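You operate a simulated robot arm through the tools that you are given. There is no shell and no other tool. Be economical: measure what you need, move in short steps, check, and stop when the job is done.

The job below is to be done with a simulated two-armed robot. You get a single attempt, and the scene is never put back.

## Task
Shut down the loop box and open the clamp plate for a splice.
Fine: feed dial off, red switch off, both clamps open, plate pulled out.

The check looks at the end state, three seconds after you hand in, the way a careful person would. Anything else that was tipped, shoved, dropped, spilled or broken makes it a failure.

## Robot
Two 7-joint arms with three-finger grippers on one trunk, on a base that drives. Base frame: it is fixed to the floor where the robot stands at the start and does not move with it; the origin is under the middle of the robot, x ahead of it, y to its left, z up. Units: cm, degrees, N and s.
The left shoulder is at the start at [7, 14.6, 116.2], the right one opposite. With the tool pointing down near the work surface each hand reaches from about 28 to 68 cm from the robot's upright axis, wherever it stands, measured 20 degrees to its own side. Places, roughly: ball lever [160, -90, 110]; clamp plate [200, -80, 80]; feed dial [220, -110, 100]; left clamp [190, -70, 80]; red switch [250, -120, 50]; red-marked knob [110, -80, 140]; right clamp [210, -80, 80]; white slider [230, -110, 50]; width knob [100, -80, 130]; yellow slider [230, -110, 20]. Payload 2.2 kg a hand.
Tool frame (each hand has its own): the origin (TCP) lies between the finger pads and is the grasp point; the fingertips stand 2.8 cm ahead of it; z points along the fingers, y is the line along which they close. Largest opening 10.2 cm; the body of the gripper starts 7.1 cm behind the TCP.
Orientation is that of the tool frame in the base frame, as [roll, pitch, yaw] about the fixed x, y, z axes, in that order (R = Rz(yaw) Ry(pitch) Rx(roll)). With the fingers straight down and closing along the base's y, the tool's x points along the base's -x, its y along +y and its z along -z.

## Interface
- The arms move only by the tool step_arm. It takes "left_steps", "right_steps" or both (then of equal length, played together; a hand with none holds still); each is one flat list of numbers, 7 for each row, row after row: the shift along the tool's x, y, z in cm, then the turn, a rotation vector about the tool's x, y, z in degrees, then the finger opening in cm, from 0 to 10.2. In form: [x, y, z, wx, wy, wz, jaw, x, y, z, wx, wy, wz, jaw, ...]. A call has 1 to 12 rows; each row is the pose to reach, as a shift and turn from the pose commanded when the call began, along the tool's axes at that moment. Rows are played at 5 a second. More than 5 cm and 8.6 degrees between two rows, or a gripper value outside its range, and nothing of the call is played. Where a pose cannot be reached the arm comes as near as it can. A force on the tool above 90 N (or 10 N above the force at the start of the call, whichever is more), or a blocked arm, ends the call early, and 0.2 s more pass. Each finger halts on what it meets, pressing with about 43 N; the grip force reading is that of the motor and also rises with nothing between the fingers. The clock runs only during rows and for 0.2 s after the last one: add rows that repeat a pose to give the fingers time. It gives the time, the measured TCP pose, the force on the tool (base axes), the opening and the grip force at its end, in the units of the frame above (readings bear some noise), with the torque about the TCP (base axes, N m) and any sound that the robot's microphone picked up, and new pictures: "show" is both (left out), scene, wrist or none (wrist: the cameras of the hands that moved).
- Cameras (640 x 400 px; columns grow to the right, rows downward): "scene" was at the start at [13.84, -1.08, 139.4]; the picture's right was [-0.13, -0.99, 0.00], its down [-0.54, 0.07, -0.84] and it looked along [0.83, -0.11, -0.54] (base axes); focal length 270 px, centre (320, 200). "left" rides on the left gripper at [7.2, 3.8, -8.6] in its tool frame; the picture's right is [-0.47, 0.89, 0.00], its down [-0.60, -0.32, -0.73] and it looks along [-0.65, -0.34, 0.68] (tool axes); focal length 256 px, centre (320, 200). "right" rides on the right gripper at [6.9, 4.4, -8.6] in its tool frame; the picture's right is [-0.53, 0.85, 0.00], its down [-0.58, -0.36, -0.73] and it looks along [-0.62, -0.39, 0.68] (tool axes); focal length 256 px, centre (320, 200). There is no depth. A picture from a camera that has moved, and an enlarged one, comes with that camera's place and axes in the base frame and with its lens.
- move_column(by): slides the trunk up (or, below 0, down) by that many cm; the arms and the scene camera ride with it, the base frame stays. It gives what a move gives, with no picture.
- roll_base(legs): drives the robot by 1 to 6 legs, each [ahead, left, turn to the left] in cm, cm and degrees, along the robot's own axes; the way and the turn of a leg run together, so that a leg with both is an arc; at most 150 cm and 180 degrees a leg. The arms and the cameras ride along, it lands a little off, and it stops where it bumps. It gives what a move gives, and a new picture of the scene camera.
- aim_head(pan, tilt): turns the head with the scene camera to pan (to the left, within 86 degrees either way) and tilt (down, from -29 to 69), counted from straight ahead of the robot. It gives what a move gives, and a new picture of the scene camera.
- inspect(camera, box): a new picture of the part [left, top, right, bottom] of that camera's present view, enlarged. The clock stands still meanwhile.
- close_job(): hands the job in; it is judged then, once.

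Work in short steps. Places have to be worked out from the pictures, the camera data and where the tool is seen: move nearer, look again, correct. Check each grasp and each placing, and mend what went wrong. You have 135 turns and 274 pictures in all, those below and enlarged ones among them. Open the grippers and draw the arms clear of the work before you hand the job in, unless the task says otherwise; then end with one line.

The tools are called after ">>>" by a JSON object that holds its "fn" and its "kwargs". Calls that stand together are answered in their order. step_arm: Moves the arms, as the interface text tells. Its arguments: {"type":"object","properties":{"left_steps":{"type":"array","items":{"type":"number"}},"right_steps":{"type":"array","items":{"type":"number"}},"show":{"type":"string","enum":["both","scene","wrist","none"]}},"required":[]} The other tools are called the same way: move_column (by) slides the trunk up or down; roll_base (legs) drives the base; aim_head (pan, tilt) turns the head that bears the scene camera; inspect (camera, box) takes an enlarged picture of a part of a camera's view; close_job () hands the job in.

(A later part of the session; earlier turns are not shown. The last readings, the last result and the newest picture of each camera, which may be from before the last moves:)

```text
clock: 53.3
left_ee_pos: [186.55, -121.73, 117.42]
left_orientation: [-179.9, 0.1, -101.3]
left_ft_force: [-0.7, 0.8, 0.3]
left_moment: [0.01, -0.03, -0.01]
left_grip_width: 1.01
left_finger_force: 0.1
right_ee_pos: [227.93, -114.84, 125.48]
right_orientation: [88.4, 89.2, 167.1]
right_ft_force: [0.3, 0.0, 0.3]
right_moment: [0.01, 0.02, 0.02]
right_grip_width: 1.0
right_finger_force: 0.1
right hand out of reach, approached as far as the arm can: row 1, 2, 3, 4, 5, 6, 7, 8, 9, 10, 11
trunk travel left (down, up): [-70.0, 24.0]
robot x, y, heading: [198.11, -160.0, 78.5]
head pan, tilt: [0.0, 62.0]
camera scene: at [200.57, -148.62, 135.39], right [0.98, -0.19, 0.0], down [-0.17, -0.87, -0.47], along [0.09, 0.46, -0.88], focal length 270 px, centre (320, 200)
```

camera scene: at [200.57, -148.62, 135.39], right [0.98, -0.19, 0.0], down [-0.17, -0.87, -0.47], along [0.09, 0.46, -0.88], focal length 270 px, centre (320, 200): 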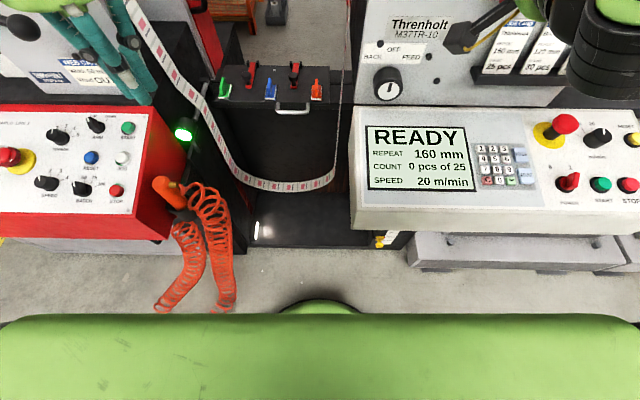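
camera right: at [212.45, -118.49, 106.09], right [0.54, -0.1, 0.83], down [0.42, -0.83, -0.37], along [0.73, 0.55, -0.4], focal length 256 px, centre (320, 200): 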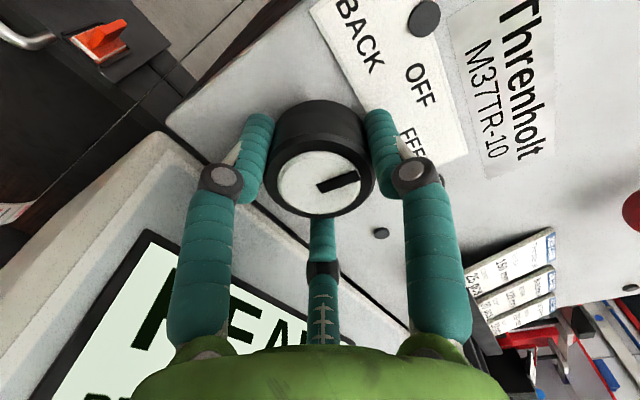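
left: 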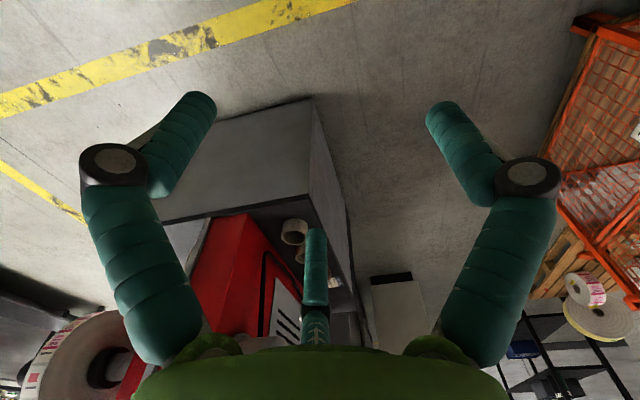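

The right hand is close to the guard lever; I pitch it back to pointing down while withdrawing.

>>> {"fn": "step_arm", "kwargs": {"right_steps": [0, 0, -2, 0, 8, 0, 1, 0, 0, -4, 0, 16, 0, 1, 0, -1, -6, 0, 24, 0, 1, 0, -2, -8, 0, 32, 0, 1, 0, -3, -10, 0, 40, 0, 1, 0, -4, -11, 0, 48, 0, 1, 0, -5, -12, 0, 56, 0, 1, 0, -6, -13, 0, 64, 0, 1, 0, -7, -13, 0, 72, 0, 1, 0, -8, -13, 0, 80, 0, 1, 0, -8, -13, 0, 88, 0, 1], "show": "none"}}

>>> {"fn": "aim_head", "kwargs": {"pan": -35, "tilt": 30}}

```text
clock: 55.7
left_ee_pos: [186.56, -121.64, 117.46]
left_orientation: [-179.9, 0.0, -101.2]
left_ft_force: [-0.3, 0.6, -0.8]
left_moment: [-0.07, 0.02, -0.02]
left_grip_width: 1.01
left_finger_force: 0.0
right_ee_pos: [232.83, -129.61, 125.93]
right_orientation: [179.1, 1.9, -101.3]
right_ft_force: [0.8, -1.0, -1.2]
right_moment: [-0.01, -0.04, 0.0]
right_grip_width: 1.0
right_finger_force: 0.0
trunk travel left (down, up): [-70.0, 24.0]
robot x, y, heading: [198.42, -159.68, 78.9]
head pan, tilt: [0.0, 62.0]
```

```text
clock: 56.7
left_ee_pos: [186.7, -121.73, 117.61]
left_orientation: [179.9, 0.0, -101.2]
left_ft_force: [0.0, 0.4, -0.6]
left_moment: [0.01, -0.02, -0.01]
left_grip_width: 1.04
left_finger_force: 0.0
right_ee_pos: [232.84, -129.58, 125.85]
right_orientation: [179.0, 2.1, -101.1]
right_ft_force: [0.0, 0.8, -0.6]
right_moment: [-0.01, 0.04, -0.02]
right_grip_width: 1.02
right_finger_force: 0.0
trunk travel left (down, up): [-70.0, 24.0]
robot x, y, heading: [198.52, -160.09, 78.6]
head pan, tilt: [-35.0, 30.0]
camera scene: at [206.02, -148.7, 139.82], right [0.69, -0.72, 0.0], down [-0.36, -0.35, -0.87], along [0.62, 0.6, -0.5], focal length 270 px, centre (320, 200)
```

scene: 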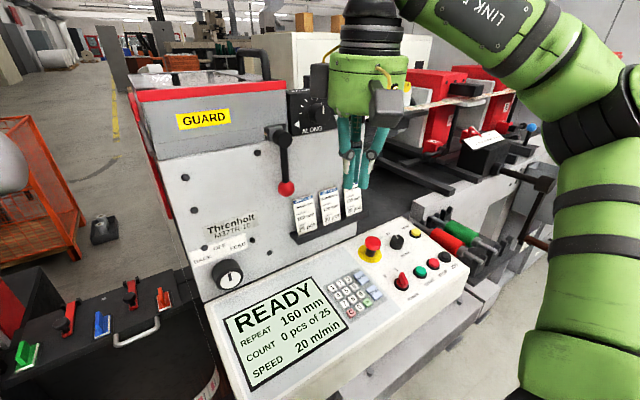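

All intact. I pull the right hand back a bit more and drive 8 cm ahead.

>>> {"fn": "step_arm", "kwargs": {"right_steps": [3, 0, 0, 0, 0, 0, 1, 6, 0, 0, 0, 0, 0, 1, 9, 0, 0, 0, 0, 0, 1], "show": "none"}}

>>> {"fn": "roll_base", "kwargs": {"legs": [[9, 0, 0]]}}

>>> {"fn": "aim_head", "kwargs": {"pan": 0, "tilt": 45}}

```text
clock: 57.5
left_ee_pos: [186.64, -121.83, 117.68]
left_orientation: [-180.0, 0.1, -101.2]
left_ft_force: [-0.4, 0.4, -0.1]
left_moment: [0.0, -0.03, -0.01]
left_grip_width: 0.99
left_finger_force: 0.1
right_ee_pos: [231.17, -138.44, 125.67]
right_orientation: [179.0, 2.1, -101.3]
right_ft_force: [-0.4, -0.3, 0.5]
right_moment: [0.04, -0.03, -0.01]
right_grip_width: 1.02
right_finger_force: 0.0
trunk travel left (down, up): [-70.0, 24.0]
robot x, y, heading: [198.42, -159.97, 78.9]
head pan, tilt: [-35.0, 30.0]
```

```text
clock: 58.6
left_ee_pos: [188.5, -113.0, 117.69]
left_orientation: [180.0, 0.2, -101.2]
left_ft_force: [1.3, 0.0, 0.3]
left_moment: [0.08, -0.01, -0.01]
left_grip_width: 0.98
left_finger_force: 0.0
right_ee_pos: [232.91, -129.79, 125.62]
right_orientation: [179.0, 2.1, -101.4]
right_ft_force: [0.1, -0.7, 0.4]
right_moment: [0.02, 0.0, -0.01]
right_grip_width: 1.03
right_finger_force: 0.0
trunk travel left (down, up): [-70.0, 24.0]
robot x, y, heading: [200.25, -151.37, 78.6]
head pan, tilt: [-35.0, 30.0]
camera scene: at [207.76, -140.12, 139.85], right [0.69, -0.72, 0.0], down [-0.36, -0.34, -0.87], along [0.63, 0.6, -0.5], focal length 270 px, centre (320, 200)
```

scene: 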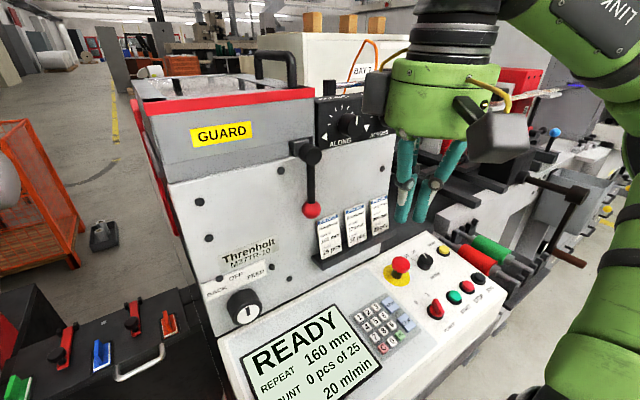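

```text
clock: 59.6
left_ee_pos: [188.43, -113.03, 117.62]
left_orientation: [-180.0, 0.0, -101.3]
left_ft_force: [0.1, 0.2, 0.3]
left_moment: [0.04, 0.0, 0.0]
left_grip_width: 1.02
left_finger_force: 0.0
right_ee_pos: [232.95, -129.67, 125.62]
right_orientation: [179.0, 2.1, -101.2]
right_ft_force: [-0.8, -0.7, 0.5]
right_moment: [0.0, 0.01, 0.01]
right_grip_width: 1.0
right_finger_force: 0.0
trunk travel left (down, up): [-70.0, 24.0]
robot x, y, heading: [199.88, -150.82, 78.8]
head pan, tilt: [0.0, 45.0]
camera scene: at [202.85, -138.24, 137.58], right [0.98, -0.2, 0.0], down [-0.14, -0.69, -0.71], along [0.14, 0.69, -0.71], focal length 270 px, centre (320, 200)
```

scene: 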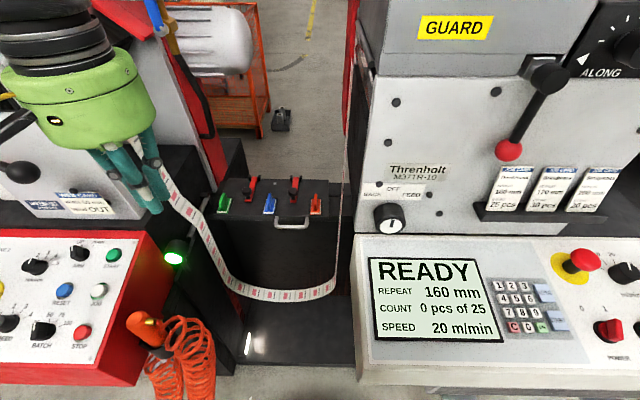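

Web loop lies at about machine-depth of the handle but left/right of the plate, so the left hand can enter between. I move the left hand to a 60°-down pose above/in front of the left clamp.

>>> {"fn": "step_arm", "kwargs": {"left_steps": [-3.5, 0.5, 2, 0, -7.5, 0, 3, -7, 1, 4, 0, -15, 0, 4, -10.5, 1.5, 7, 0, -22.5, 0, 5, -14, 2, 10, 0, -30, 0, 5, -17.5, 2.5, 13, 0, -30, 0, 5, -21, 3, 16, 0, -30, 0, 5, -24.6, 3, 19, 0, -30, 0, 5]}}

```text
clock: 61.2
left_ee_pos: [190.3, -88.05, 98.61]
left_orientation: [179.9, 30.0, -101.3]
left_ft_force: [-1.0, 0.0, 0.1]
left_moment: [-0.02, 0.0, 0.01]
left_grip_width: 4.98
left_finger_force: 0.0
right_ee_pos: [232.83, -129.49, 125.51]
right_orientation: [178.9, 2.0, -101.3]
right_ft_force: [1.0, 0.3, 0.7]
right_moment: [-0.07, -0.01, 0.01]
right_grip_width: 1.0
right_finger_force: 0.0
trunk travel left (down, up): [-70.0, 24.0]
robot x, y, heading: [200.4, -151.36, 78.5]
head pan, tilt: [0.0, 45.0]
camera scene: at [202.91, -137.99, 137.55], right [0.98, -0.2, 0.0], down [-0.14, -0.69, -0.71], along [0.14, 0.69, -0.71], focal length 270 px, centre (320, 200)
camera left: at [184.53, -97.77, 102.35], right [-0.79, 0.57, 0.23], down [0.34, 0.09, 0.94], along [0.51, 0.82, -0.27], focal length 256 px, centre (320, 200)
```

scene: 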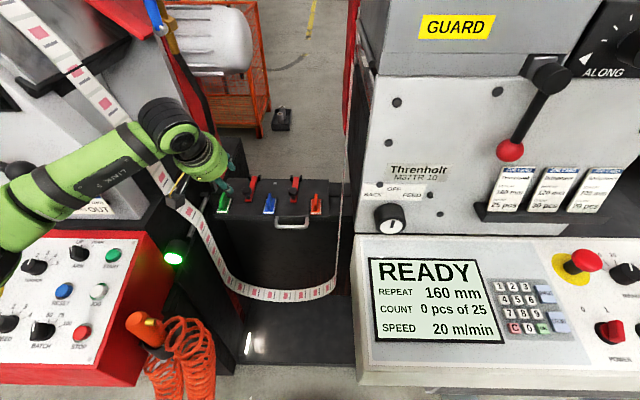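
left: 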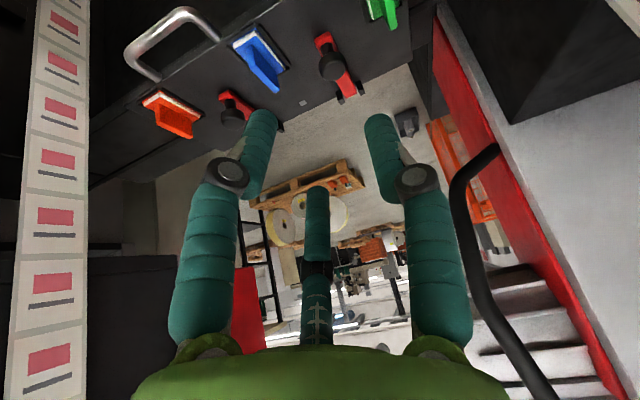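

The forearm comes in from the left near the label web. I look that way to judge the clearance.

>>> {"fn": "aim_head", "kwargs": {"pan": 35, "tilt": 40}}

```text
clock: 62.2
left_ee_pos: [190.32, -88.17, 98.59]
left_orientation: [180.0, 30.1, -101.2]
left_ft_force: [-0.1, 0.4, -0.9]
left_moment: [0.0, 0.0, -0.01]
left_grip_width: 5.02
left_finger_force: 0.1
right_ee_pos: [232.92, -129.56, 125.59]
right_orientation: [179.0, 2.1, -101.4]
right_ft_force: [0.0, 0.9, 1.1]
right_moment: [0.0, -0.02, -0.01]
right_grip_width: 1.0
right_finger_force: 0.0
trunk travel left (down, up): [-70.0, 24.0]
robot x, y, heading: [199.85, -150.97, 78.6]
head pan, tilt: [35.0, 40.0]
camera scene: at [197.85, -138.34, 138.29], right [0.92, 0.4, 0.0], down [0.26, -0.59, -0.77], along [-0.31, 0.7, -0.64], focal length 270 px, centre (320, 200)
```

scene: 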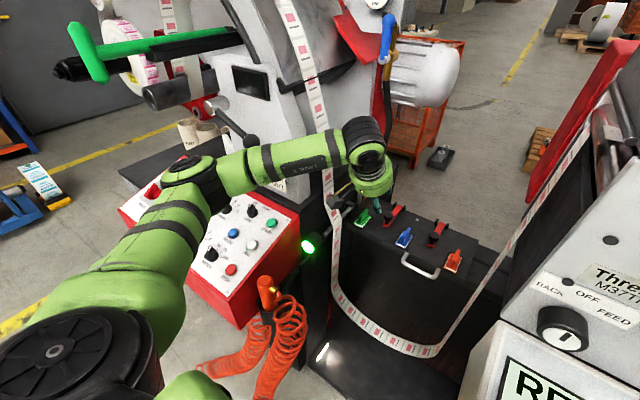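

The forearm would sweep into the web. I withdraw the hand, shift the base 20 cm right so the arm enters diagonally from the right.

>>> {"fn": "step_arm", "kwargs": {"left_steps": [4, 0, -2.5, 0, 0, 0, 4, 8, 0, -5, 0, 0, 0, 3, 12, 0, -8, 0, 0, 0, 3, 16, 0, -11, 0, 0, 0, 3, 20, 0, -14, 0, 0, 0, 3, 23, 0, -17, 0, 0, 0, 3], "show": "none"}}

>>> {"fn": "roll_base", "kwargs": {"legs": [[-3, 0, 0], [0, -20, 0]]}}

```text
clock: 63.6
left_ee_pos: [185.65, -107.3, 104.67]
left_orientation: [-180.0, 30.1, -101.3]
left_ft_force: [0.9, -0.2, 0.3]
left_moment: [0.0, 0.02, 0.02]
left_grip_width: 2.99
left_finger_force: 0.1
left hand out of reach, approached as far as the arm can: row 4, 5, 6
right_ee_pos: [232.86, -129.74, 125.68]
right_orientation: [179.1, 2.2, -101.2]
right_ft_force: [0.2, -0.3, 0.1]
right_moment: [0.04, 0.03, -0.01]
right_grip_width: 1.01
right_finger_force: 0.0
trunk travel left (down, up): [-70.0, 24.0]
robot x, y, heading: [200.22, -151.09, 78.6]
head pan, tilt: [35.0, 40.0]
```

```text
clock: 65.6
left_ee_pos: [204.18, -114.02, 104.56]
left_orientation: [-179.9, 30.0, -101.1]
left_ft_force: [0.1, -0.7, -0.2]
left_moment: [0.0, -0.02, 0.0]
left_grip_width: 2.97
left_finger_force: 0.0
right_ee_pos: [251.41, -136.36, 125.76]
right_orientation: [179.2, 2.1, -101.2]
right_ft_force: [-0.1, -0.5, 0.5]
right_moment: [0.01, -0.01, 0.01]
right_grip_width: 0.99
right_finger_force: 0.1
trunk travel left (down, up): [-70.0, 24.0]
robot x, y, heading: [219.32, -157.96, 78.5]
head pan, tilt: [35.0, 40.0]
camera scene: at [216.4, -145.14, 138.28], right [0.92, 0.4, 0.0], down [0.26, -0.59, -0.77], along [-0.31, 0.7, -0.64], focal length 270 px, centre (320, 200)
```

scene: 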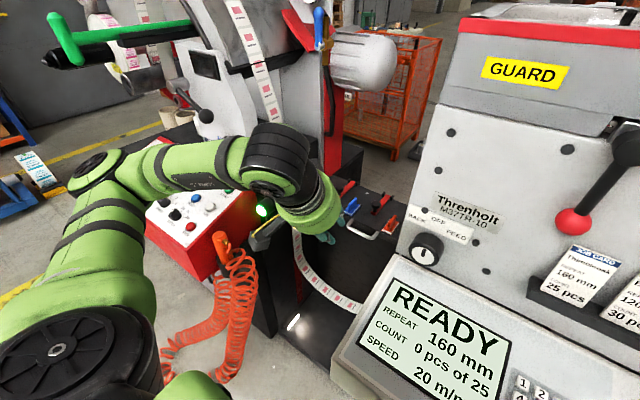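

I approach the right clamp knob to a standoff (F -43.5, R 217.7, z 94).

>>> {"fn": "step_arm", "kwargs": {"left_steps": [-2.83, 0.66, 3.39, 0, 0, 0, 4, -5.66, 1.3, 6.8, 0, 0, 0, 5, -8.5, 2, 10.2, 0, 0, 0, 5, -11.3, 2.6, 13.5, 0, 0, 0, 5, -14.1, 3.3, 16.9, 0, 0, 0, 5, -17, 3.9, 20.3, 0, 0, 0, 5, -19.8, 4.6, 23.7, 0, 0, 0, 5]}}

```text
clock: 67.2
left_ee_pos: [205.57, -84.62, 93.74]
left_orientation: [180.0, 30.1, -101.3]
left_ft_force: [-0.4, 0.4, -0.2]
left_moment: [-0.02, 0.02, -0.01]
left_grip_width: 5.04
left_finger_force: 0.1
right_ee_pos: [251.68, -136.12, 125.6]
right_orientation: [179.0, 2.0, -101.2]
right_ft_force: [-0.5, 0.0, -0.4]
right_moment: [-0.04, -0.01, 0.01]
right_grip_width: 1.01
right_finger_force: 0.0
trunk travel left (down, up): [-70.0, 24.0]
robot x, y, heading: [218.91, -157.98, 78.7]
head pan, tilt: [35.0, 40.0]
camera scene: at [216.68, -144.99, 138.27], right [0.92, 0.4, 0.0], down [0.26, -0.59, -0.77], along [-0.31, 0.7, -0.64], focal length 270 px, centre (320, 200)
camera left: at [199.75, -94.44, 97.67], right [-0.79, 0.57, 0.23], down [0.34, 0.09, 0.94], along [0.51, 0.82, -0.27], focal length 256 px, centre (320, 200)
```

scene: 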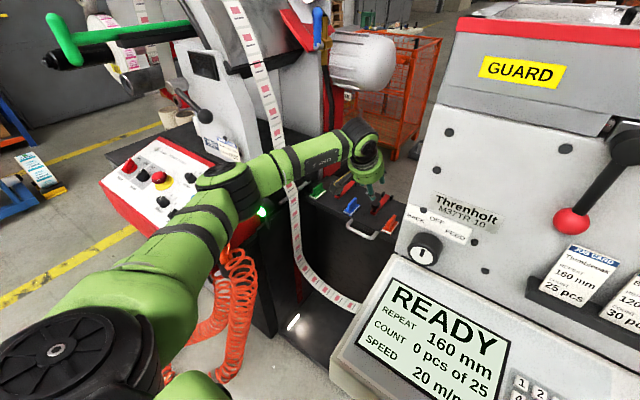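
left: 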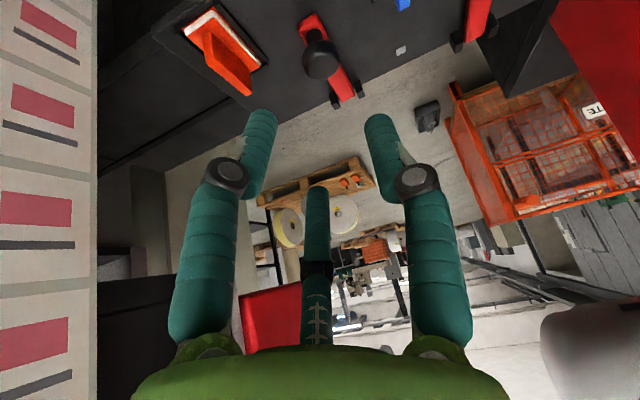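

The wrist view confirms the right knob at F -37.8, R 217.6. I descend most of the way with a 4.8 cm opening.

>>> {"fn": "step_arm", "kwargs": {"left_steps": [0.3, 0.4, 4, 0, 0, 0, 4.8, 0.6, 0.4, 8, 0, 0, 0, 4.8]}}

>>> {"fn": "inspect", "kwargs": {"camera": "scene", "box": [300, 130, 428, 210]}}

```text
clock: 67.8
left_ee_pos: [206.0, -81.16, 86.59]
left_orientation: [180.0, 29.9, -101.4]
left_ft_force: [0.8, 0.8, -0.4]
left_moment: [-0.01, 0.03, 0.02]
left_grip_width: 4.8
left_finger_force: 0.0
right_ee_pos: [251.84, -136.17, 125.68]
right_orientation: [179.0, 2.0, -101.2]
right_ft_force: [0.4, -0.2, 0.7]
right_moment: [0.01, 0.03, 0.01]
right_grip_width: 1.02
right_finger_force: 0.1
trunk travel left (down, up): [-70.0, 24.0]
robot x, y, heading: [219.21, -157.81, 78.8]
head pan, tilt: [35.0, 40.0]
camera scene: at [216.74, -145.0, 138.28], right [0.92, 0.4, 0.0], down [0.26, -0.59, -0.77], along [-0.31, 0.7, -0.64], focal length 270 px, centre (320, 200)
camera left: at [200.12, -90.98, 90.43], right [-0.79, 0.57, 0.23], down [0.34, 0.09, 0.93], along [0.51, 0.82, -0.27], focal length 256 px, centre (320, 200)
```

scene: 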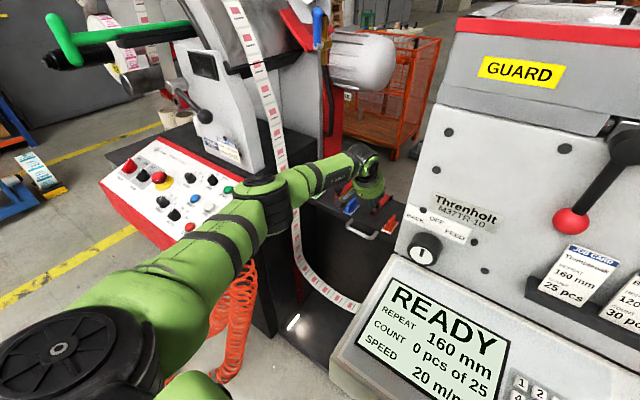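
left: 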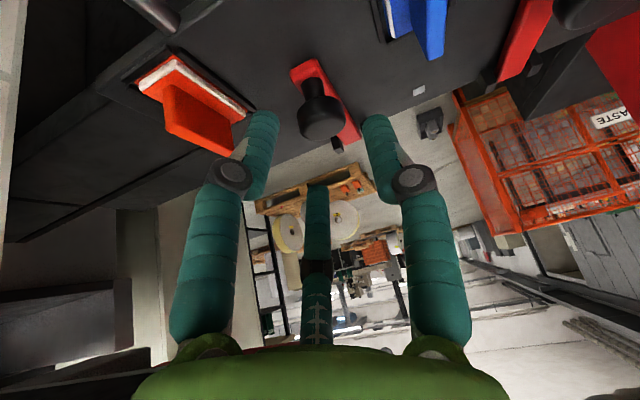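

```text
5.00 times, centred on (364, 170) of scene
camera zoom: at [216.74, -145.0, 138.28], right [0.92, 0.4, 0.0], down [0.26, -0.59, -0.77], along [-0.31, 0.7, -0.64], focal length 1352 px, centre (100, 350)
```

zoom: 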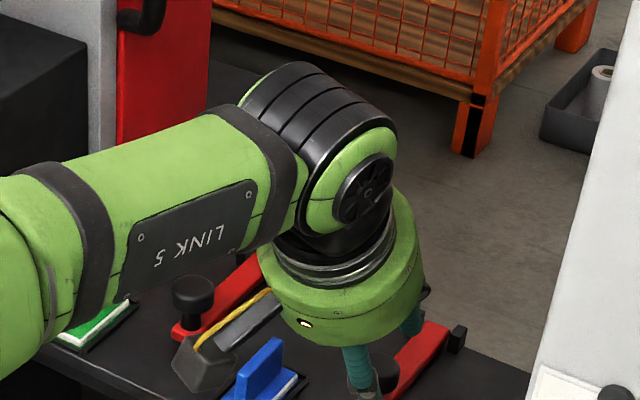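

Aligned. I go the last 4.6 cm and close on the knob.

>>> {"fn": "step_arm", "kwargs": {"left_steps": [0.2, 0.2, 2.5, 0, 0, 0, 4.8, 0.4, 0.4, 4.6, 0, 0, 0, 4.8, 0.4, 0.4, 4.6, 0, 0, 0, 3.5, 0.4, 0.4, 4.6, 0, 0, 0, 2, 0.4, 0.4, 4.6, 0, 0, 0, 1.5, 0.4, 0.4, 4.6, 0, 0, 0, 1.5]}}

```text
clock: 69.2
left_ee_pos: [205.37, -80.46, 83.93]
left_orientation: [179.8, 30.8, -101.1]
left_ft_force: [-10.0, 3.8, 25.7]
left_moment: [0.53, -0.1, 0.22]
left_grip_width: 1.85
left_finger_force: 2.8
left hand out of reach, approached as far as the arm can: row 2, 3, 4, 5, 6
right_ee_pos: [251.61, -136.84, 125.92]
right_orientation: [179.0, 2.4, -101.3]
right_ft_force: [0.5, 0.0, 1.3]
right_moment: [-0.01, 0.05, -0.02]
right_grip_width: 0.99
right_finger_force: 0.1
trunk travel left (down, up): [-70.0, 24.0]
robot x, y, heading: [219.05, -158.02, 78.9]
head pan, tilt: [35.0, 40.0]
camera scene: at [216.52, -145.71, 138.38], right [0.92, 0.4, 0.0], down [0.26, -0.58, -0.77], along [-0.31, 0.7, -0.64], focal length 270 px, centre (320, 200)
camera left: at [199.7, -90.32, 87.69], right [-0.79, 0.56, 0.24], down [0.34, 0.08, 0.94], along [0.5, 0.83, -0.25], focal length 256 px, centre (320, 200)
```

scene: 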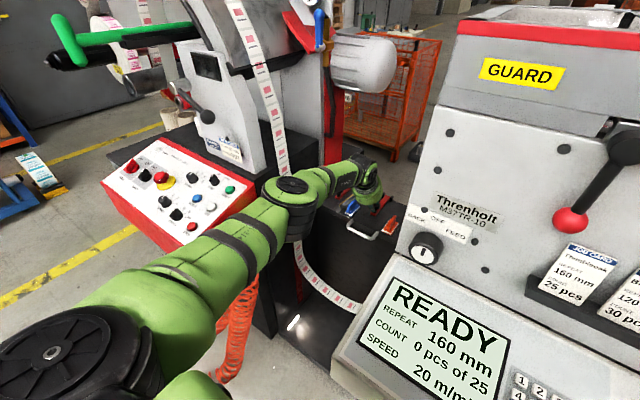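
left: 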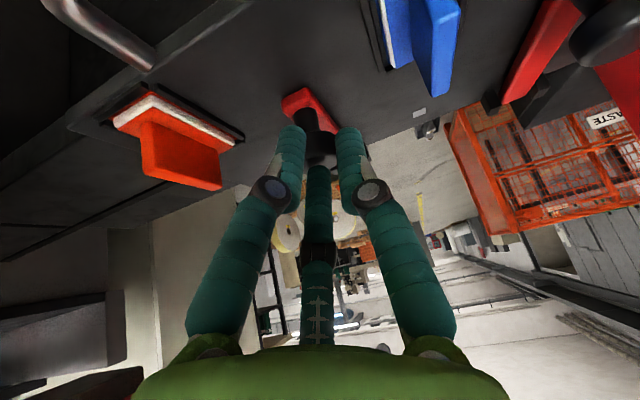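

The hand couldn't reach low enough and closed on the cap's top. I open, back off 14 cm, and lower the trunk 12 cm for reach.

>>> {"fn": "step_arm", "kwargs": {"left_steps": [0, 0, 0, 0, 0, 0, 4.5, 0, 0, -3, 0, 0, 0, 4.8, 0, 0, -7, 0, 0, 0, 4.8, 0, 0, -11, 0, 0, 0, 4.8, 0, 0, -15, 0, 0, 0, 4.8, 0, 0, -18, 0, 0, 0, 4.8], "show": "wrist"}}

```text
clock: 70.6
left_ee_pos: [203.94, -89.09, 98.9]
left_orientation: [180.0, 30.2, -101.3]
left_ft_force: [0.0, -0.4, 0.3]
left_moment: [-0.02, 0.02, 0.02]
left_grip_width: 4.8
left_finger_force: 0.0
right_ee_pos: [251.56, -136.57, 125.6]
right_orientation: [179.1, 2.1, -101.2]
right_ft_force: [-0.4, -0.5, -0.3]
right_moment: [0.02, 0.01, 0.0]
right_grip_width: 1.03
right_finger_force: 0.0
trunk travel left (down, up): [-70.0, 24.0]
robot x, y, heading: [219.06, -157.75, 78.6]
head pan, tilt: [35.0, 40.0]
camera left: at [198.13, -98.95, 102.65], right [-0.79, 0.57, 0.23], down [0.34, 0.09, 0.94], along [0.51, 0.82, -0.27], focal length 256 px, centre (320, 200)
```

left: 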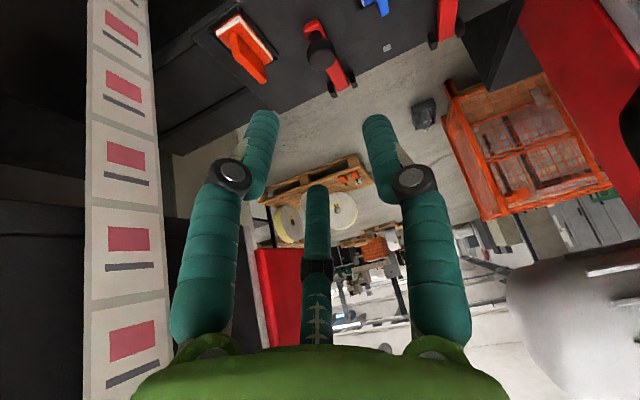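

Clear. Lower the trunk 12 cm after one check of the right arm's clearance above the console.

>>> {"fn": "aim_head", "kwargs": {"pan": -45, "tilt": 45}}

```text
clock: 72.2
left_ee_pos: [203.89, -89.07, 98.73]
left_orientation: [179.9, 30.0, -101.2]
left_ft_force: [0.3, 0.2, -0.2]
left_moment: [0.0, 0.02, 0.0]
left_grip_width: 4.81
left_finger_force: 0.0
right_ee_pos: [251.58, -136.39, 125.61]
right_orientation: [179.1, 2.0, -101.1]
right_ft_force: [-0.4, 1.0, -0.3]
right_moment: [0.02, 0.0, -0.03]
right_grip_width: 1.01
right_finger_force: 0.0
trunk travel left (down, up): [-70.0, 24.0]
robot x, y, heading: [219.39, -157.83, 78.9]
head pan, tilt: [-45.0, 45.0]
camera scene: at [226.76, -148.44, 137.56], right [0.56, -0.83, 0.0], down [-0.59, -0.39, -0.71], along [0.59, 0.39, -0.71], focal length 270 px, centre (320, 200)
```

scene: 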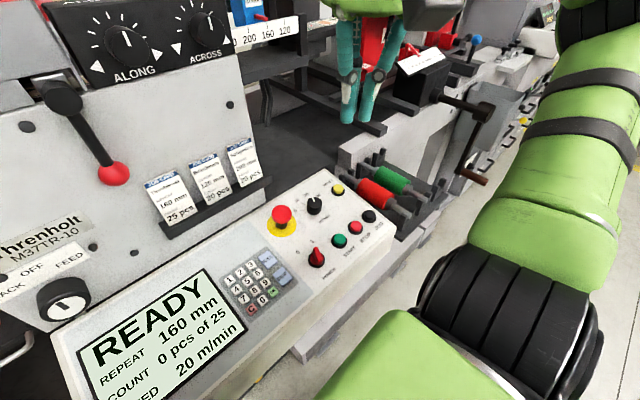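

Elbow is clear of objects; I raise the right hand 10 cm to compensate and lower the trunk 12.

>>> {"fn": "step_arm", "kwargs": {"right_steps": [1, 0, -3.5, 0, 0, 0, 1, 2, 0, -7, 0, 0, 0, 1, 3, 0, -10, 0, 0, 0, 1], "show": "none"}}

>>> {"fn": "move_column", "kwargs": {"by": -12}}

>>> {"fn": "aim_head", "kwargs": {"pan": 30, "tilt": 40}}

```text
clock: 73.0
left_ee_pos: [204.01, -89.1, 98.71]
left_orientation: [-179.9, 30.0, -101.2]
left_ft_force: [0.4, -0.5, 0.4]
left_moment: [-0.01, 0.0, 0.02]
left_grip_width: 4.79
left_finger_force: 0.2
right_ee_pos: [247.17, -135.71, 130.96]
right_orientation: [179.1, 2.1, -101.3]
right_ft_force: [-0.8, -0.3, 0.2]
right_moment: [0.01, -0.01, 0.02]
right_grip_width: 0.99
right_finger_force: 0.0
right hand out of reach, approached as far as the arm can: row 1, 2, 3
trunk travel left (down, up): [-70.0, 24.0]
robot x, y, heading: [219.09, -157.96, 78.8]
head pan, tilt: [-45.0, 45.0]
```

```text
clock: 74.5
left_ee_pos: [203.91, -89.08, 86.75]
left_orientation: [180.0, 29.9, -101.2]
left_ft_force: [1.0, 0.0, 0.4]
left_moment: [0.01, 0.0, 0.02]
left_grip_width: 4.82
left_finger_force: 0.0
right_ee_pos: [247.35, -135.57, 118.94]
right_orientation: [179.1, 2.2, -101.2]
right_ft_force: [-0.6, 0.3, 0.2]
right_moment: [0.0, 0.02, 0.03]
right_grip_width: 0.99
right_finger_force: 0.0
trunk travel left (down, up): [-58.0, 36.0]
robot x, y, heading: [219.33, -158.1, 78.8]
head pan, tilt: [-45.0, 45.0]
```

```text
clock: 75.9
left_ee_pos: [203.98, -88.99, 86.55]
left_orientation: [179.9, 30.1, -101.2]
left_ft_force: [-0.4, 0.1, 0.6]
left_moment: [-0.05, 0.01, -0.04]
left_grip_width: 4.79
left_finger_force: 0.0
right_ee_pos: [247.21, -135.66, 118.82]
right_orientation: [179.0, 2.1, -101.2]
right_ft_force: [0.1, 0.0, 0.2]
right_moment: [0.04, -0.03, 0.03]
right_grip_width: 1.0
right_finger_force: 0.1
trunk travel left (down, up): [-58.0, 36.0]
robot x, y, heading: [219.24, -157.87, 78.8]
head pan, tilt: [30.0, 40.0]
camera scene: at [217.28, -144.91, 126.29], right [0.95, 0.32, 0.0], down [0.21, -0.61, -0.77], along [-0.25, 0.73, -0.64], focal length 270 px, centre (320, 200)
```

scene: 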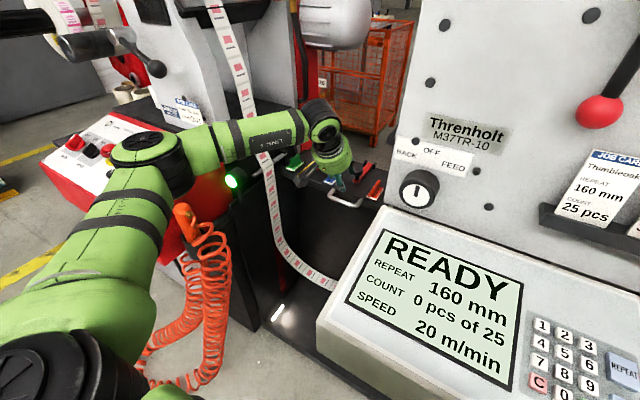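

Hand rode down as planned. I move forward above the knob, then down along the fingers.

>>> {"fn": "step_arm", "kwargs": {"left_steps": [-3.4, -0.1, 1.9, 0, 0, 0, 4.8, -6.75, -0.3, 3.9, 0, 0, 0, 4.8, -6.75, -0.3, 6.4, 0, 0, 0, 4.8, -6.75, -0.3, 8.6, 0, 0, 0, 4.8], "show": "wrist"}}

```text
clock: 76.9
left_ee_pos: [206.25, -79.08, 82.6]
left_orientation: [180.0, 30.0, -101.3]
left_ft_force: [-0.1, -0.6, -0.6]
left_moment: [-0.02, 0.03, -0.03]
left_grip_width: 4.78
left_finger_force: 0.0
right_ee_pos: [247.34, -135.56, 118.74]
right_orientation: [179.0, 2.1, -101.3]
right_ft_force: [0.3, 0.0, 0.6]
right_moment: [0.01, 0.01, -0.04]
right_grip_width: 1.01
right_finger_force: 0.0
trunk travel left (down, up): [-58.0, 36.0]
robot x, y, heading: [218.73, -157.86, 79.0]
head pan, tilt: [30.0, 40.0]
camera left: at [200.56, -88.83, 86.36], right [-0.79, 0.57, 0.23], down [0.34, 0.09, 0.94], along [0.51, 0.82, -0.27], focal length 256 px, centre (320, 200)
```

left: 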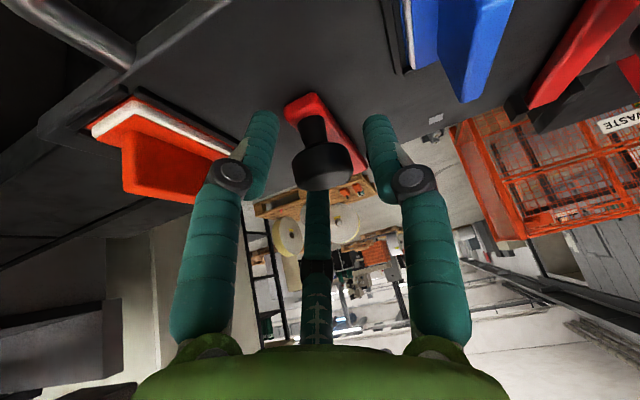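

Knob is centred between the fingers. Go 0.7 cm deeper and close.

>>> {"fn": "step_arm", "kwargs": {"left_steps": [0, 0, 0.7, 0, 0, 0, 4.8, 0, 0, 0.7, 0, 0, 0, 3.5, 0, 0, 0.7, 0, 0, 0, 2, 0, 0, 0.7, 0, 0, 0, 1.5, 0, 0, 0.7, 0, 0, 0, 1.5], "show": "wrist"}}

```text
clock: 78.1
left_ee_pos: [206.69, -79.11, 81.84]
left_orientation: [-179.7, 29.9, -101.2]
left_ft_force: [12.8, -11.4, -5.7]
left_moment: [-1.08, -1.57, 0.52]
left_grip_width: 3.5
left_finger_force: 45.2
right_ee_pos: [247.43, -135.76, 118.73]
right_orientation: [178.8, 2.2, -101.3]
right_ft_force: [-0.5, 0.6, -0.3]
right_moment: [-0.02, -0.02, 0.0]
right_grip_width: 0.99
right_finger_force: 0.2
trunk travel left (down, up): [-58.0, 36.0]
robot x, y, heading: [219.17, -157.88, 78.5]
head pan, tilt: [30.0, 40.0]
camera left: at [200.92, -88.75, 85.78], right [-0.79, 0.57, 0.23], down [0.34, 0.09, 0.94], along [0.51, 0.82, -0.27], focal length 256 px, centre (320, 200)
```

left: 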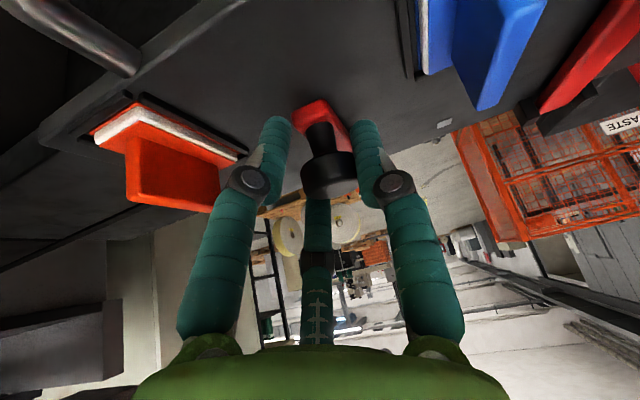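

Firm grip on the knob. I lift it along an arc about the hinge (radius ~10.6 cm), first 45°.

>>> {"fn": "step_arm", "kwargs": {"left_steps": [-1.0, 0, -0.97, 0, -2.5, 0, 1.5, -2.11, 0, -1.81, 0, -5, 0, 1.5, -3.32, 0, -2.48, 0, -7.5, 0, 1.5, -4.61, 0, -3.0, 0, -10, 0, 1.5, -5.96, 0, -3.35, 0, -12.5, 0, 1.5, -7.34, 0, -3.51, 0, -15, 0, 1.5]}}

```text
clock: 79.5
left_ee_pos: [207.58, -74.28, 89.06]
left_orientation: [179.8, 45.3, -101.7]
left_ft_force: [13.5, -4.5, -2.2]
left_moment: [-0.31, -0.17, 0.16]
left_grip_width: 3.06
left_finger_force: 45.0
right_ee_pos: [247.64, -135.84, 118.81]
right_orientation: [178.9, 2.1, -101.2]
right_ft_force: [-0.4, 0.7, -0.4]
right_moment: [0.01, 0.04, -0.01]
right_grip_width: 1.0
right_finger_force: 0.1
trunk travel left (down, up): [-58.0, 36.0]
robot x, y, heading: [218.9, -157.95, 78.6]
head pan, tilt: [30.0, 40.0]
camera scene: at [217.6, -144.94, 126.31], right [0.95, 0.32, 0.0], down [0.2, -0.61, -0.77], along [-0.25, 0.73, -0.64], focal length 270 px, centre (320, 200)
camera left: at [201.65, -84.62, 90.0], right [-0.8, 0.5, 0.33], down [0.29, -0.16, 0.94], along [0.52, 0.85, -0.02], focal length 256 px, centre (320, 200)
```

scene: 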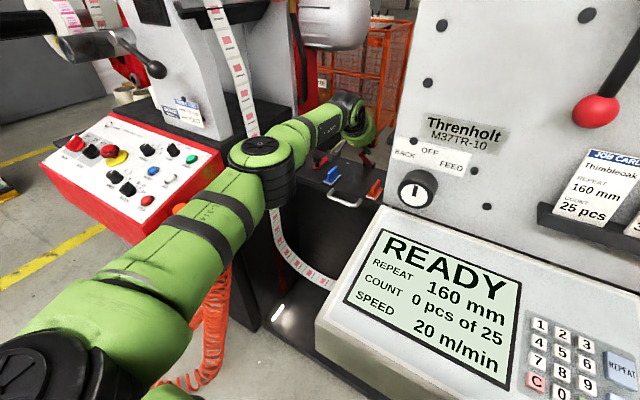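
left: 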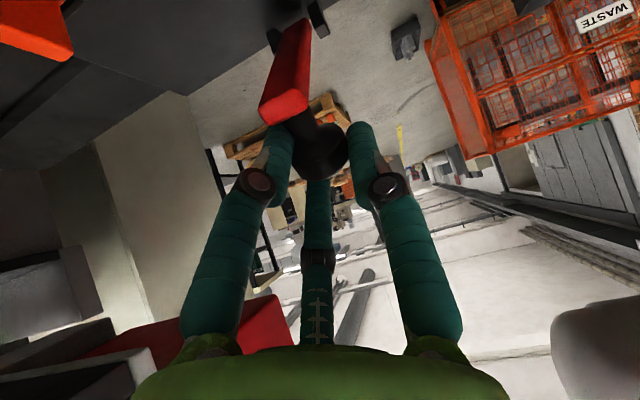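

The clamp is about 45° up. I continue the arc toward upright/past.

>>> {"fn": "step_arm", "kwargs": {"left_steps": [-1.34, 0, 0.37, 0, -2, 0, 1.5, -2.61, 0, 0.93, 0, -4, 0, 1.5, -3.81, 0, 1.63, 0, -6, 0, 1.5, -4.9, 0, 2.5, 0, -8, 0, 1.5, -5.86, 0, 3.47, 0, -10, 0, 1.5, -6.7, 0, 4.6, 0, -12, 0, 1.5]}}

>>> {"fn": "inspect", "kwargs": {"camera": "scene", "box": [290, 70, 418, 150]}}

```text
clock: 80.9
left_ee_pos: [208.53, -71.12, 90.69]
left_orientation: [179.6, 56.4, -101.3]
left_ft_force: [3.1, -0.7, -14.4]
left_moment: [-0.47, 0.26, 0.47]
left_grip_width: 3.39
left_finger_force: 26.2
left hand out of reach, approached as far as the arm can: row 1, 2, 3, 4, 5, 6
right_ee_pos: [247.24, -135.15, 118.76]
right_orientation: [179.2, 2.0, -101.2]
right_ft_force: [0.1, 0.6, -0.5]
right_moment: [-0.02, 0.0, -0.02]
right_grip_width: 1.01
right_finger_force: 0.1
trunk travel left (down, up): [-58.0, 36.0]
robot x, y, heading: [218.69, -158.32, 78.7]
head pan, tilt: [30.0, 40.0]
camera scene: at [217.23, -144.35, 126.22], right [0.95, 0.32, 0.0], down [0.21, -0.61, -0.76], along [-0.25, 0.72, -0.65], focal length 270 px, centre (320, 200)
camera left: at [202.67, -81.47, 89.46], right [-0.82, 0.42, 0.39], down [0.26, -0.33, 0.91], along [0.51, 0.84, 0.16], focal length 256 px, centre (320, 200)
```

scene: 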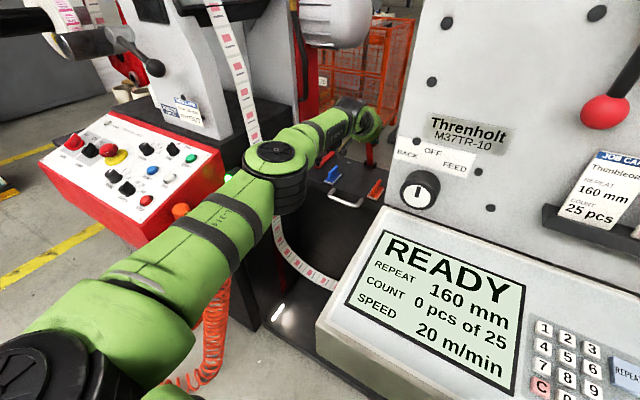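
left: 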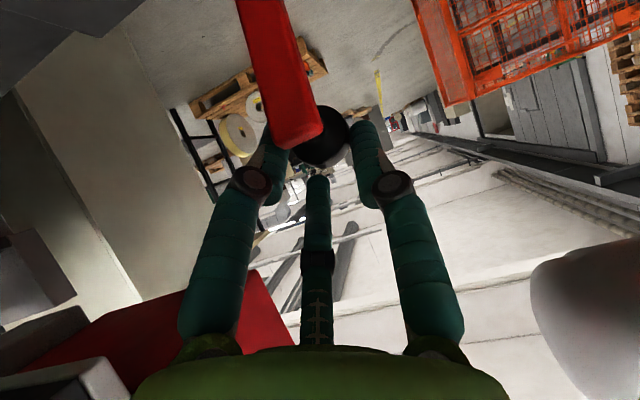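

```text
5.00 times, centred on (354, 110) of scene
camera zoom: at [217.23, -144.35, 126.22], right [0.95, 0.32, 0.0], down [0.21, -0.61, -0.76], along [-0.25, 0.72, -0.65], focal length 1352 px, centre (150, 650)
```

zoom: 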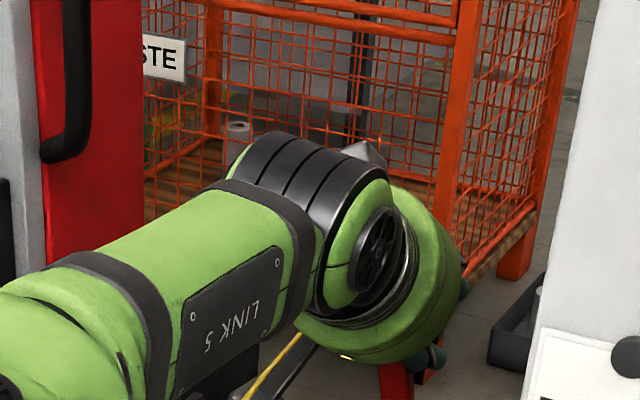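

The arm hit its reach at ~70° of clamp rotation. I drive the base 4 cm ahead, which pushes the clamp further over.

>>> {"fn": "roll_base", "kwargs": {"legs": [[4, 0, 0]]}}

>>> {"fn": "inspect", "kwargs": {"camera": "left", "box": [0, 0, 640, 400]}}

```text
clock: 81.8
left_ee_pos: [209.59, -67.85, 91.9]
left_orientation: [-180.0, 57.5, -101.1]
left_ft_force: [-0.2, -0.8, 1.3]
left_moment: [0.05, -0.01, -0.01]
left_grip_width: 1.51
left_finger_force: 0.2
right_ee_pos: [247.95, -132.31, 119.01]
right_orientation: [179.1, 2.5, -101.2]
right_ft_force: [-0.2, -1.0, 0.0]
right_moment: [0.06, -0.04, 0.01]
right_grip_width: 1.03
right_finger_force: 0.1
trunk travel left (down, up): [-58.0, 36.0]
robot x, y, heading: [219.48, -154.12, 78.7]
head pan, tilt: [30.0, 40.0]
camera scene: at [217.92, -141.48, 126.36], right [0.95, 0.32, 0.0], down [0.21, -0.61, -0.77], along [-0.25, 0.73, -0.64], focal length 270 px, centre (320, 200)
```

scene: 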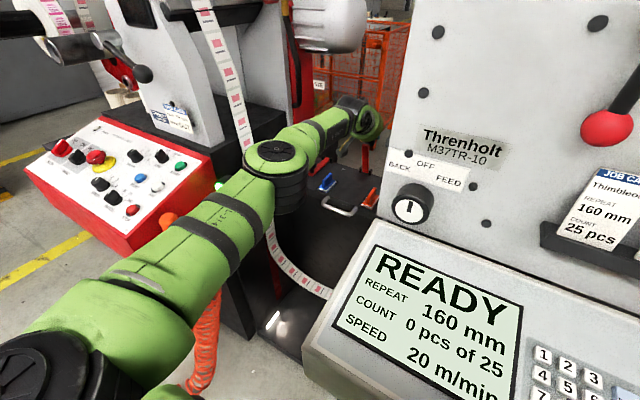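

```text
1.00 times, centred on (320, 200) of left (not enlarged: the box is as wide or as high as the picture)
camera zoom: at [203.76, -78.19, 90.41], right [-0.82, 0.42, 0.39], down [0.25, -0.35, 0.9], along [0.51, 0.84, 0.18], focal length 256 px, centre (320, 200)
```

zoom: 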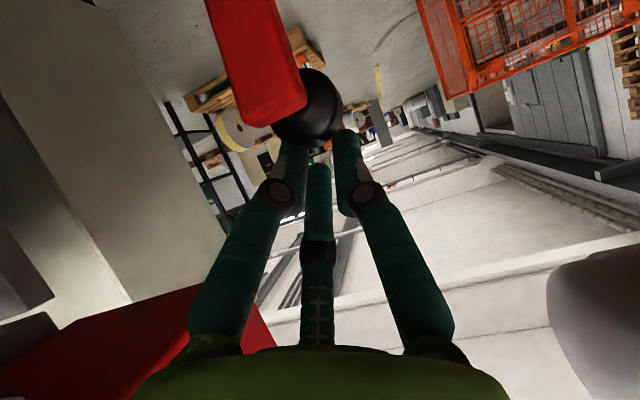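

The fingers slipped off. I back away along the tool and look at the clamp's state.

>>> {"fn": "step_arm", "kwargs": {"left_steps": [0, 0, -3, 0, 0, 0, 3, 0, 0, -6, 0, 0, 0, 3, 0, 0, -10, 0, 0, 0, 3, 0, 0, -14, 0, 0, 0, 3]}}

>>> {"fn": "inspect", "kwargs": {"camera": "scene", "box": [290, 100, 450, 200]}}

```text
clock: 82.8
left_ee_pos: [207.24, -79.13, 99.28]
left_orientation: [-180.0, 57.4, -101.0]
left_ft_force: [0.7, -0.2, 0.3]
left_moment: [0.01, -0.02, -0.02]
left_grip_width: 2.99
left_finger_force: 0.0
right_ee_pos: [247.93, -131.92, 118.91]
right_orientation: [179.1, 2.2, -101.1]
right_ft_force: [0.2, -0.4, -0.7]
right_moment: [0.01, 0.01, 0.0]
right_grip_width: 1.03
right_finger_force: 0.1
trunk travel left (down, up): [-58.0, 36.0]
robot x, y, heading: [219.59, -153.86, 78.7]
head pan, tilt: [30.0, 40.0]
camera scene: at [217.95, -141.21, 126.31], right [0.95, 0.32, 0.0], down [0.21, -0.61, -0.77], along [-0.25, 0.73, -0.64], focal length 270 px, centre (320, 200)
camera left: at [201.32, -89.51, 97.78], right [-0.82, 0.42, 0.39], down [0.25, -0.35, 0.9], along [0.51, 0.84, 0.18], focal length 256 px, centre (320, 200)
```

scene: 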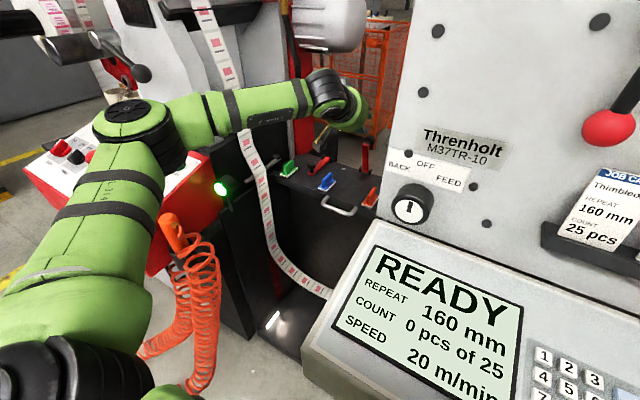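
left: 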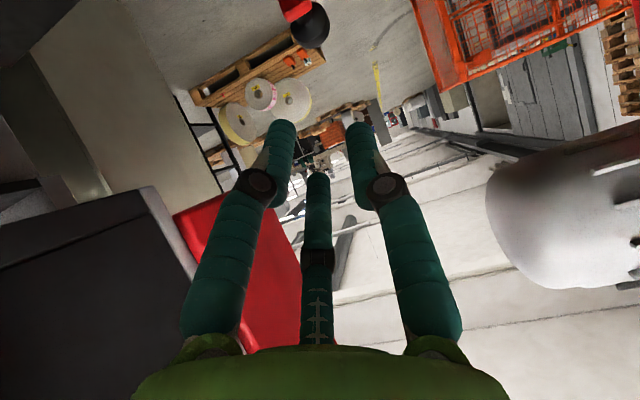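

```text
4.00 times, centred on (370, 150) of scene
camera zoom: at [217.95, -141.21, 126.31], right [0.95, 0.32, 0.0], down [0.21, -0.61, -0.77], along [-0.25, 0.73, -0.64], focal length 1082 px, centre (120, 400)
```

zoom: 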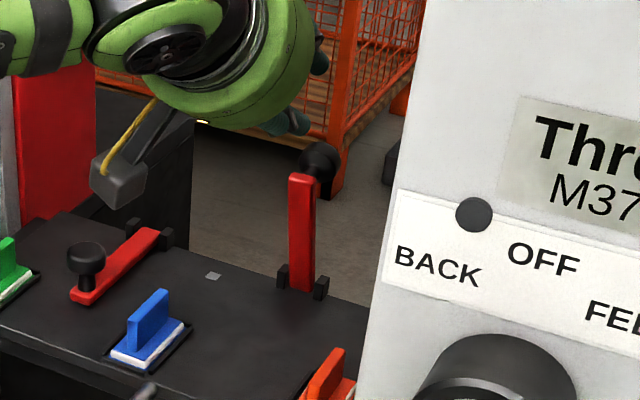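

The right clamp is fully open (upright, past vertical). Next the left one; I check the robot's front clearance to the console by looking down.

>>> {"fn": "aim_head", "kwargs": {"pan": 0, "tilt": 69}}

```text
clock: 83.8
left_ee_pos: [207.29, -78.89, 99.13]
left_orientation: [180.0, 57.3, -101.3]
left_ft_force: [0.0, -0.3, 0.5]
left_moment: [-0.02, 0.03, 0.0]
left_grip_width: 2.98
left_finger_force: 0.0
right_ee_pos: [248.06, -131.81, 118.9]
right_orientation: [179.1, 2.2, -101.2]
right_ft_force: [0.1, 0.2, 0.6]
right_moment: [-0.02, 0.03, -0.01]
right_grip_width: 0.99
right_finger_force: 0.1
trunk travel left (down, up): [-58.0, 36.0]
robot x, y, heading: [219.87, -153.92, 78.6]
head pan, tilt: [0.0, 68.8]
camera scene: at [221.85, -143.59, 122.68], right [0.98, -0.19, 0.0], down [-0.18, -0.91, -0.36], along [0.07, 0.36, -0.93], focal length 270 px, centre (320, 200)
```

scene: 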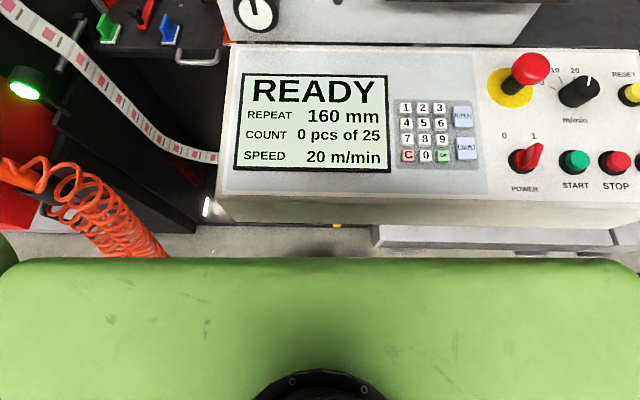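

There's ~8 cm in front of the shoulder beam. I shift 4 left and 3 ahead, then check.

>>> {"fn": "roll_base", "kwargs": {"legs": [[0, 4, 0], [3, 0, 0]]}}

>>> {"fn": "aim_head", "kwargs": {"pan": 30, "tilt": 40}}

```text
clock: 85.1
left_ee_pos: [203.94, -75.67, 99.42]
left_orientation: [179.8, 57.3, -101.3]
left_ft_force: [0.5, -0.3, -0.1]
left_moment: [0.03, 0.0, 0.01]
left_grip_width: 3.0
left_finger_force: 0.1
right_ee_pos: [244.76, -128.58, 118.88]
right_orientation: [179.1, 2.4, -101.1]
right_ft_force: [1.0, -0.1, 0.1]
right_moment: [0.07, 0.0, -0.01]
right_grip_width: 1.0
right_finger_force: 0.2
trunk travel left (down, up): [-58.0, 36.0]
robot x, y, heading: [216.44, -150.3, 78.6]
head pan, tilt: [0.0, 68.8]
camera scene: at [218.61, -140.26, 122.71], right [0.98, -0.2, 0.0], down [-0.18, -0.91, -0.36], along [0.07, 0.36, -0.93], focal length 270 px, centre (320, 200)
```

scene: 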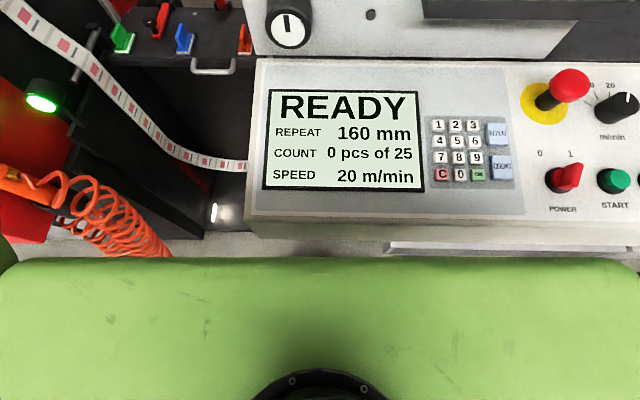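

```text
clock: 86.0
left_ee_pos: [203.96, -75.34, 99.11]
left_orientation: [179.9, 57.3, -101.2]
left_ft_force: [-0.3, -1.3, 0.0]
left_moment: [0.0, 0.02, -0.01]
left_grip_width: 3.02
left_finger_force: 0.1
right_ee_pos: [244.64, -128.23, 118.94]
right_orientation: [179.0, 2.2, -101.2]
right_ft_force: [0.1, 0.2, 0.1]
right_moment: [0.0, 0.0, 0.0]
right_grip_width: 1.0
right_finger_force: 0.0
trunk travel left (down, up): [-58.0, 36.0]
robot x, y, heading: [216.45, -150.73, 78.8]
head pan, tilt: [30.0, 40.0]
camera scene: at [214.67, -137.43, 126.29], right [0.95, 0.32, 0.0], down [0.21, -0.61, -0.77], along [-0.25, 0.73, -0.64], focal length 270 px, centre (320, 200)
```

scene: 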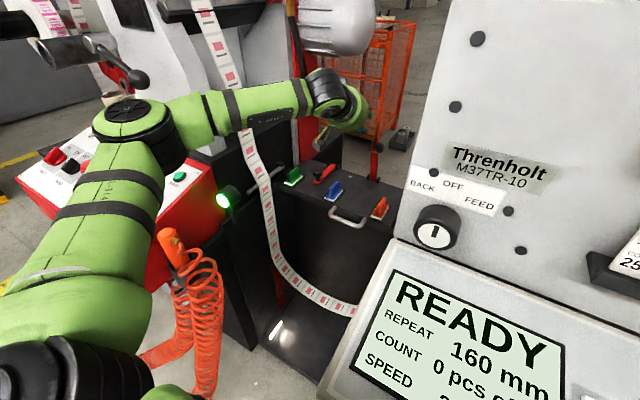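

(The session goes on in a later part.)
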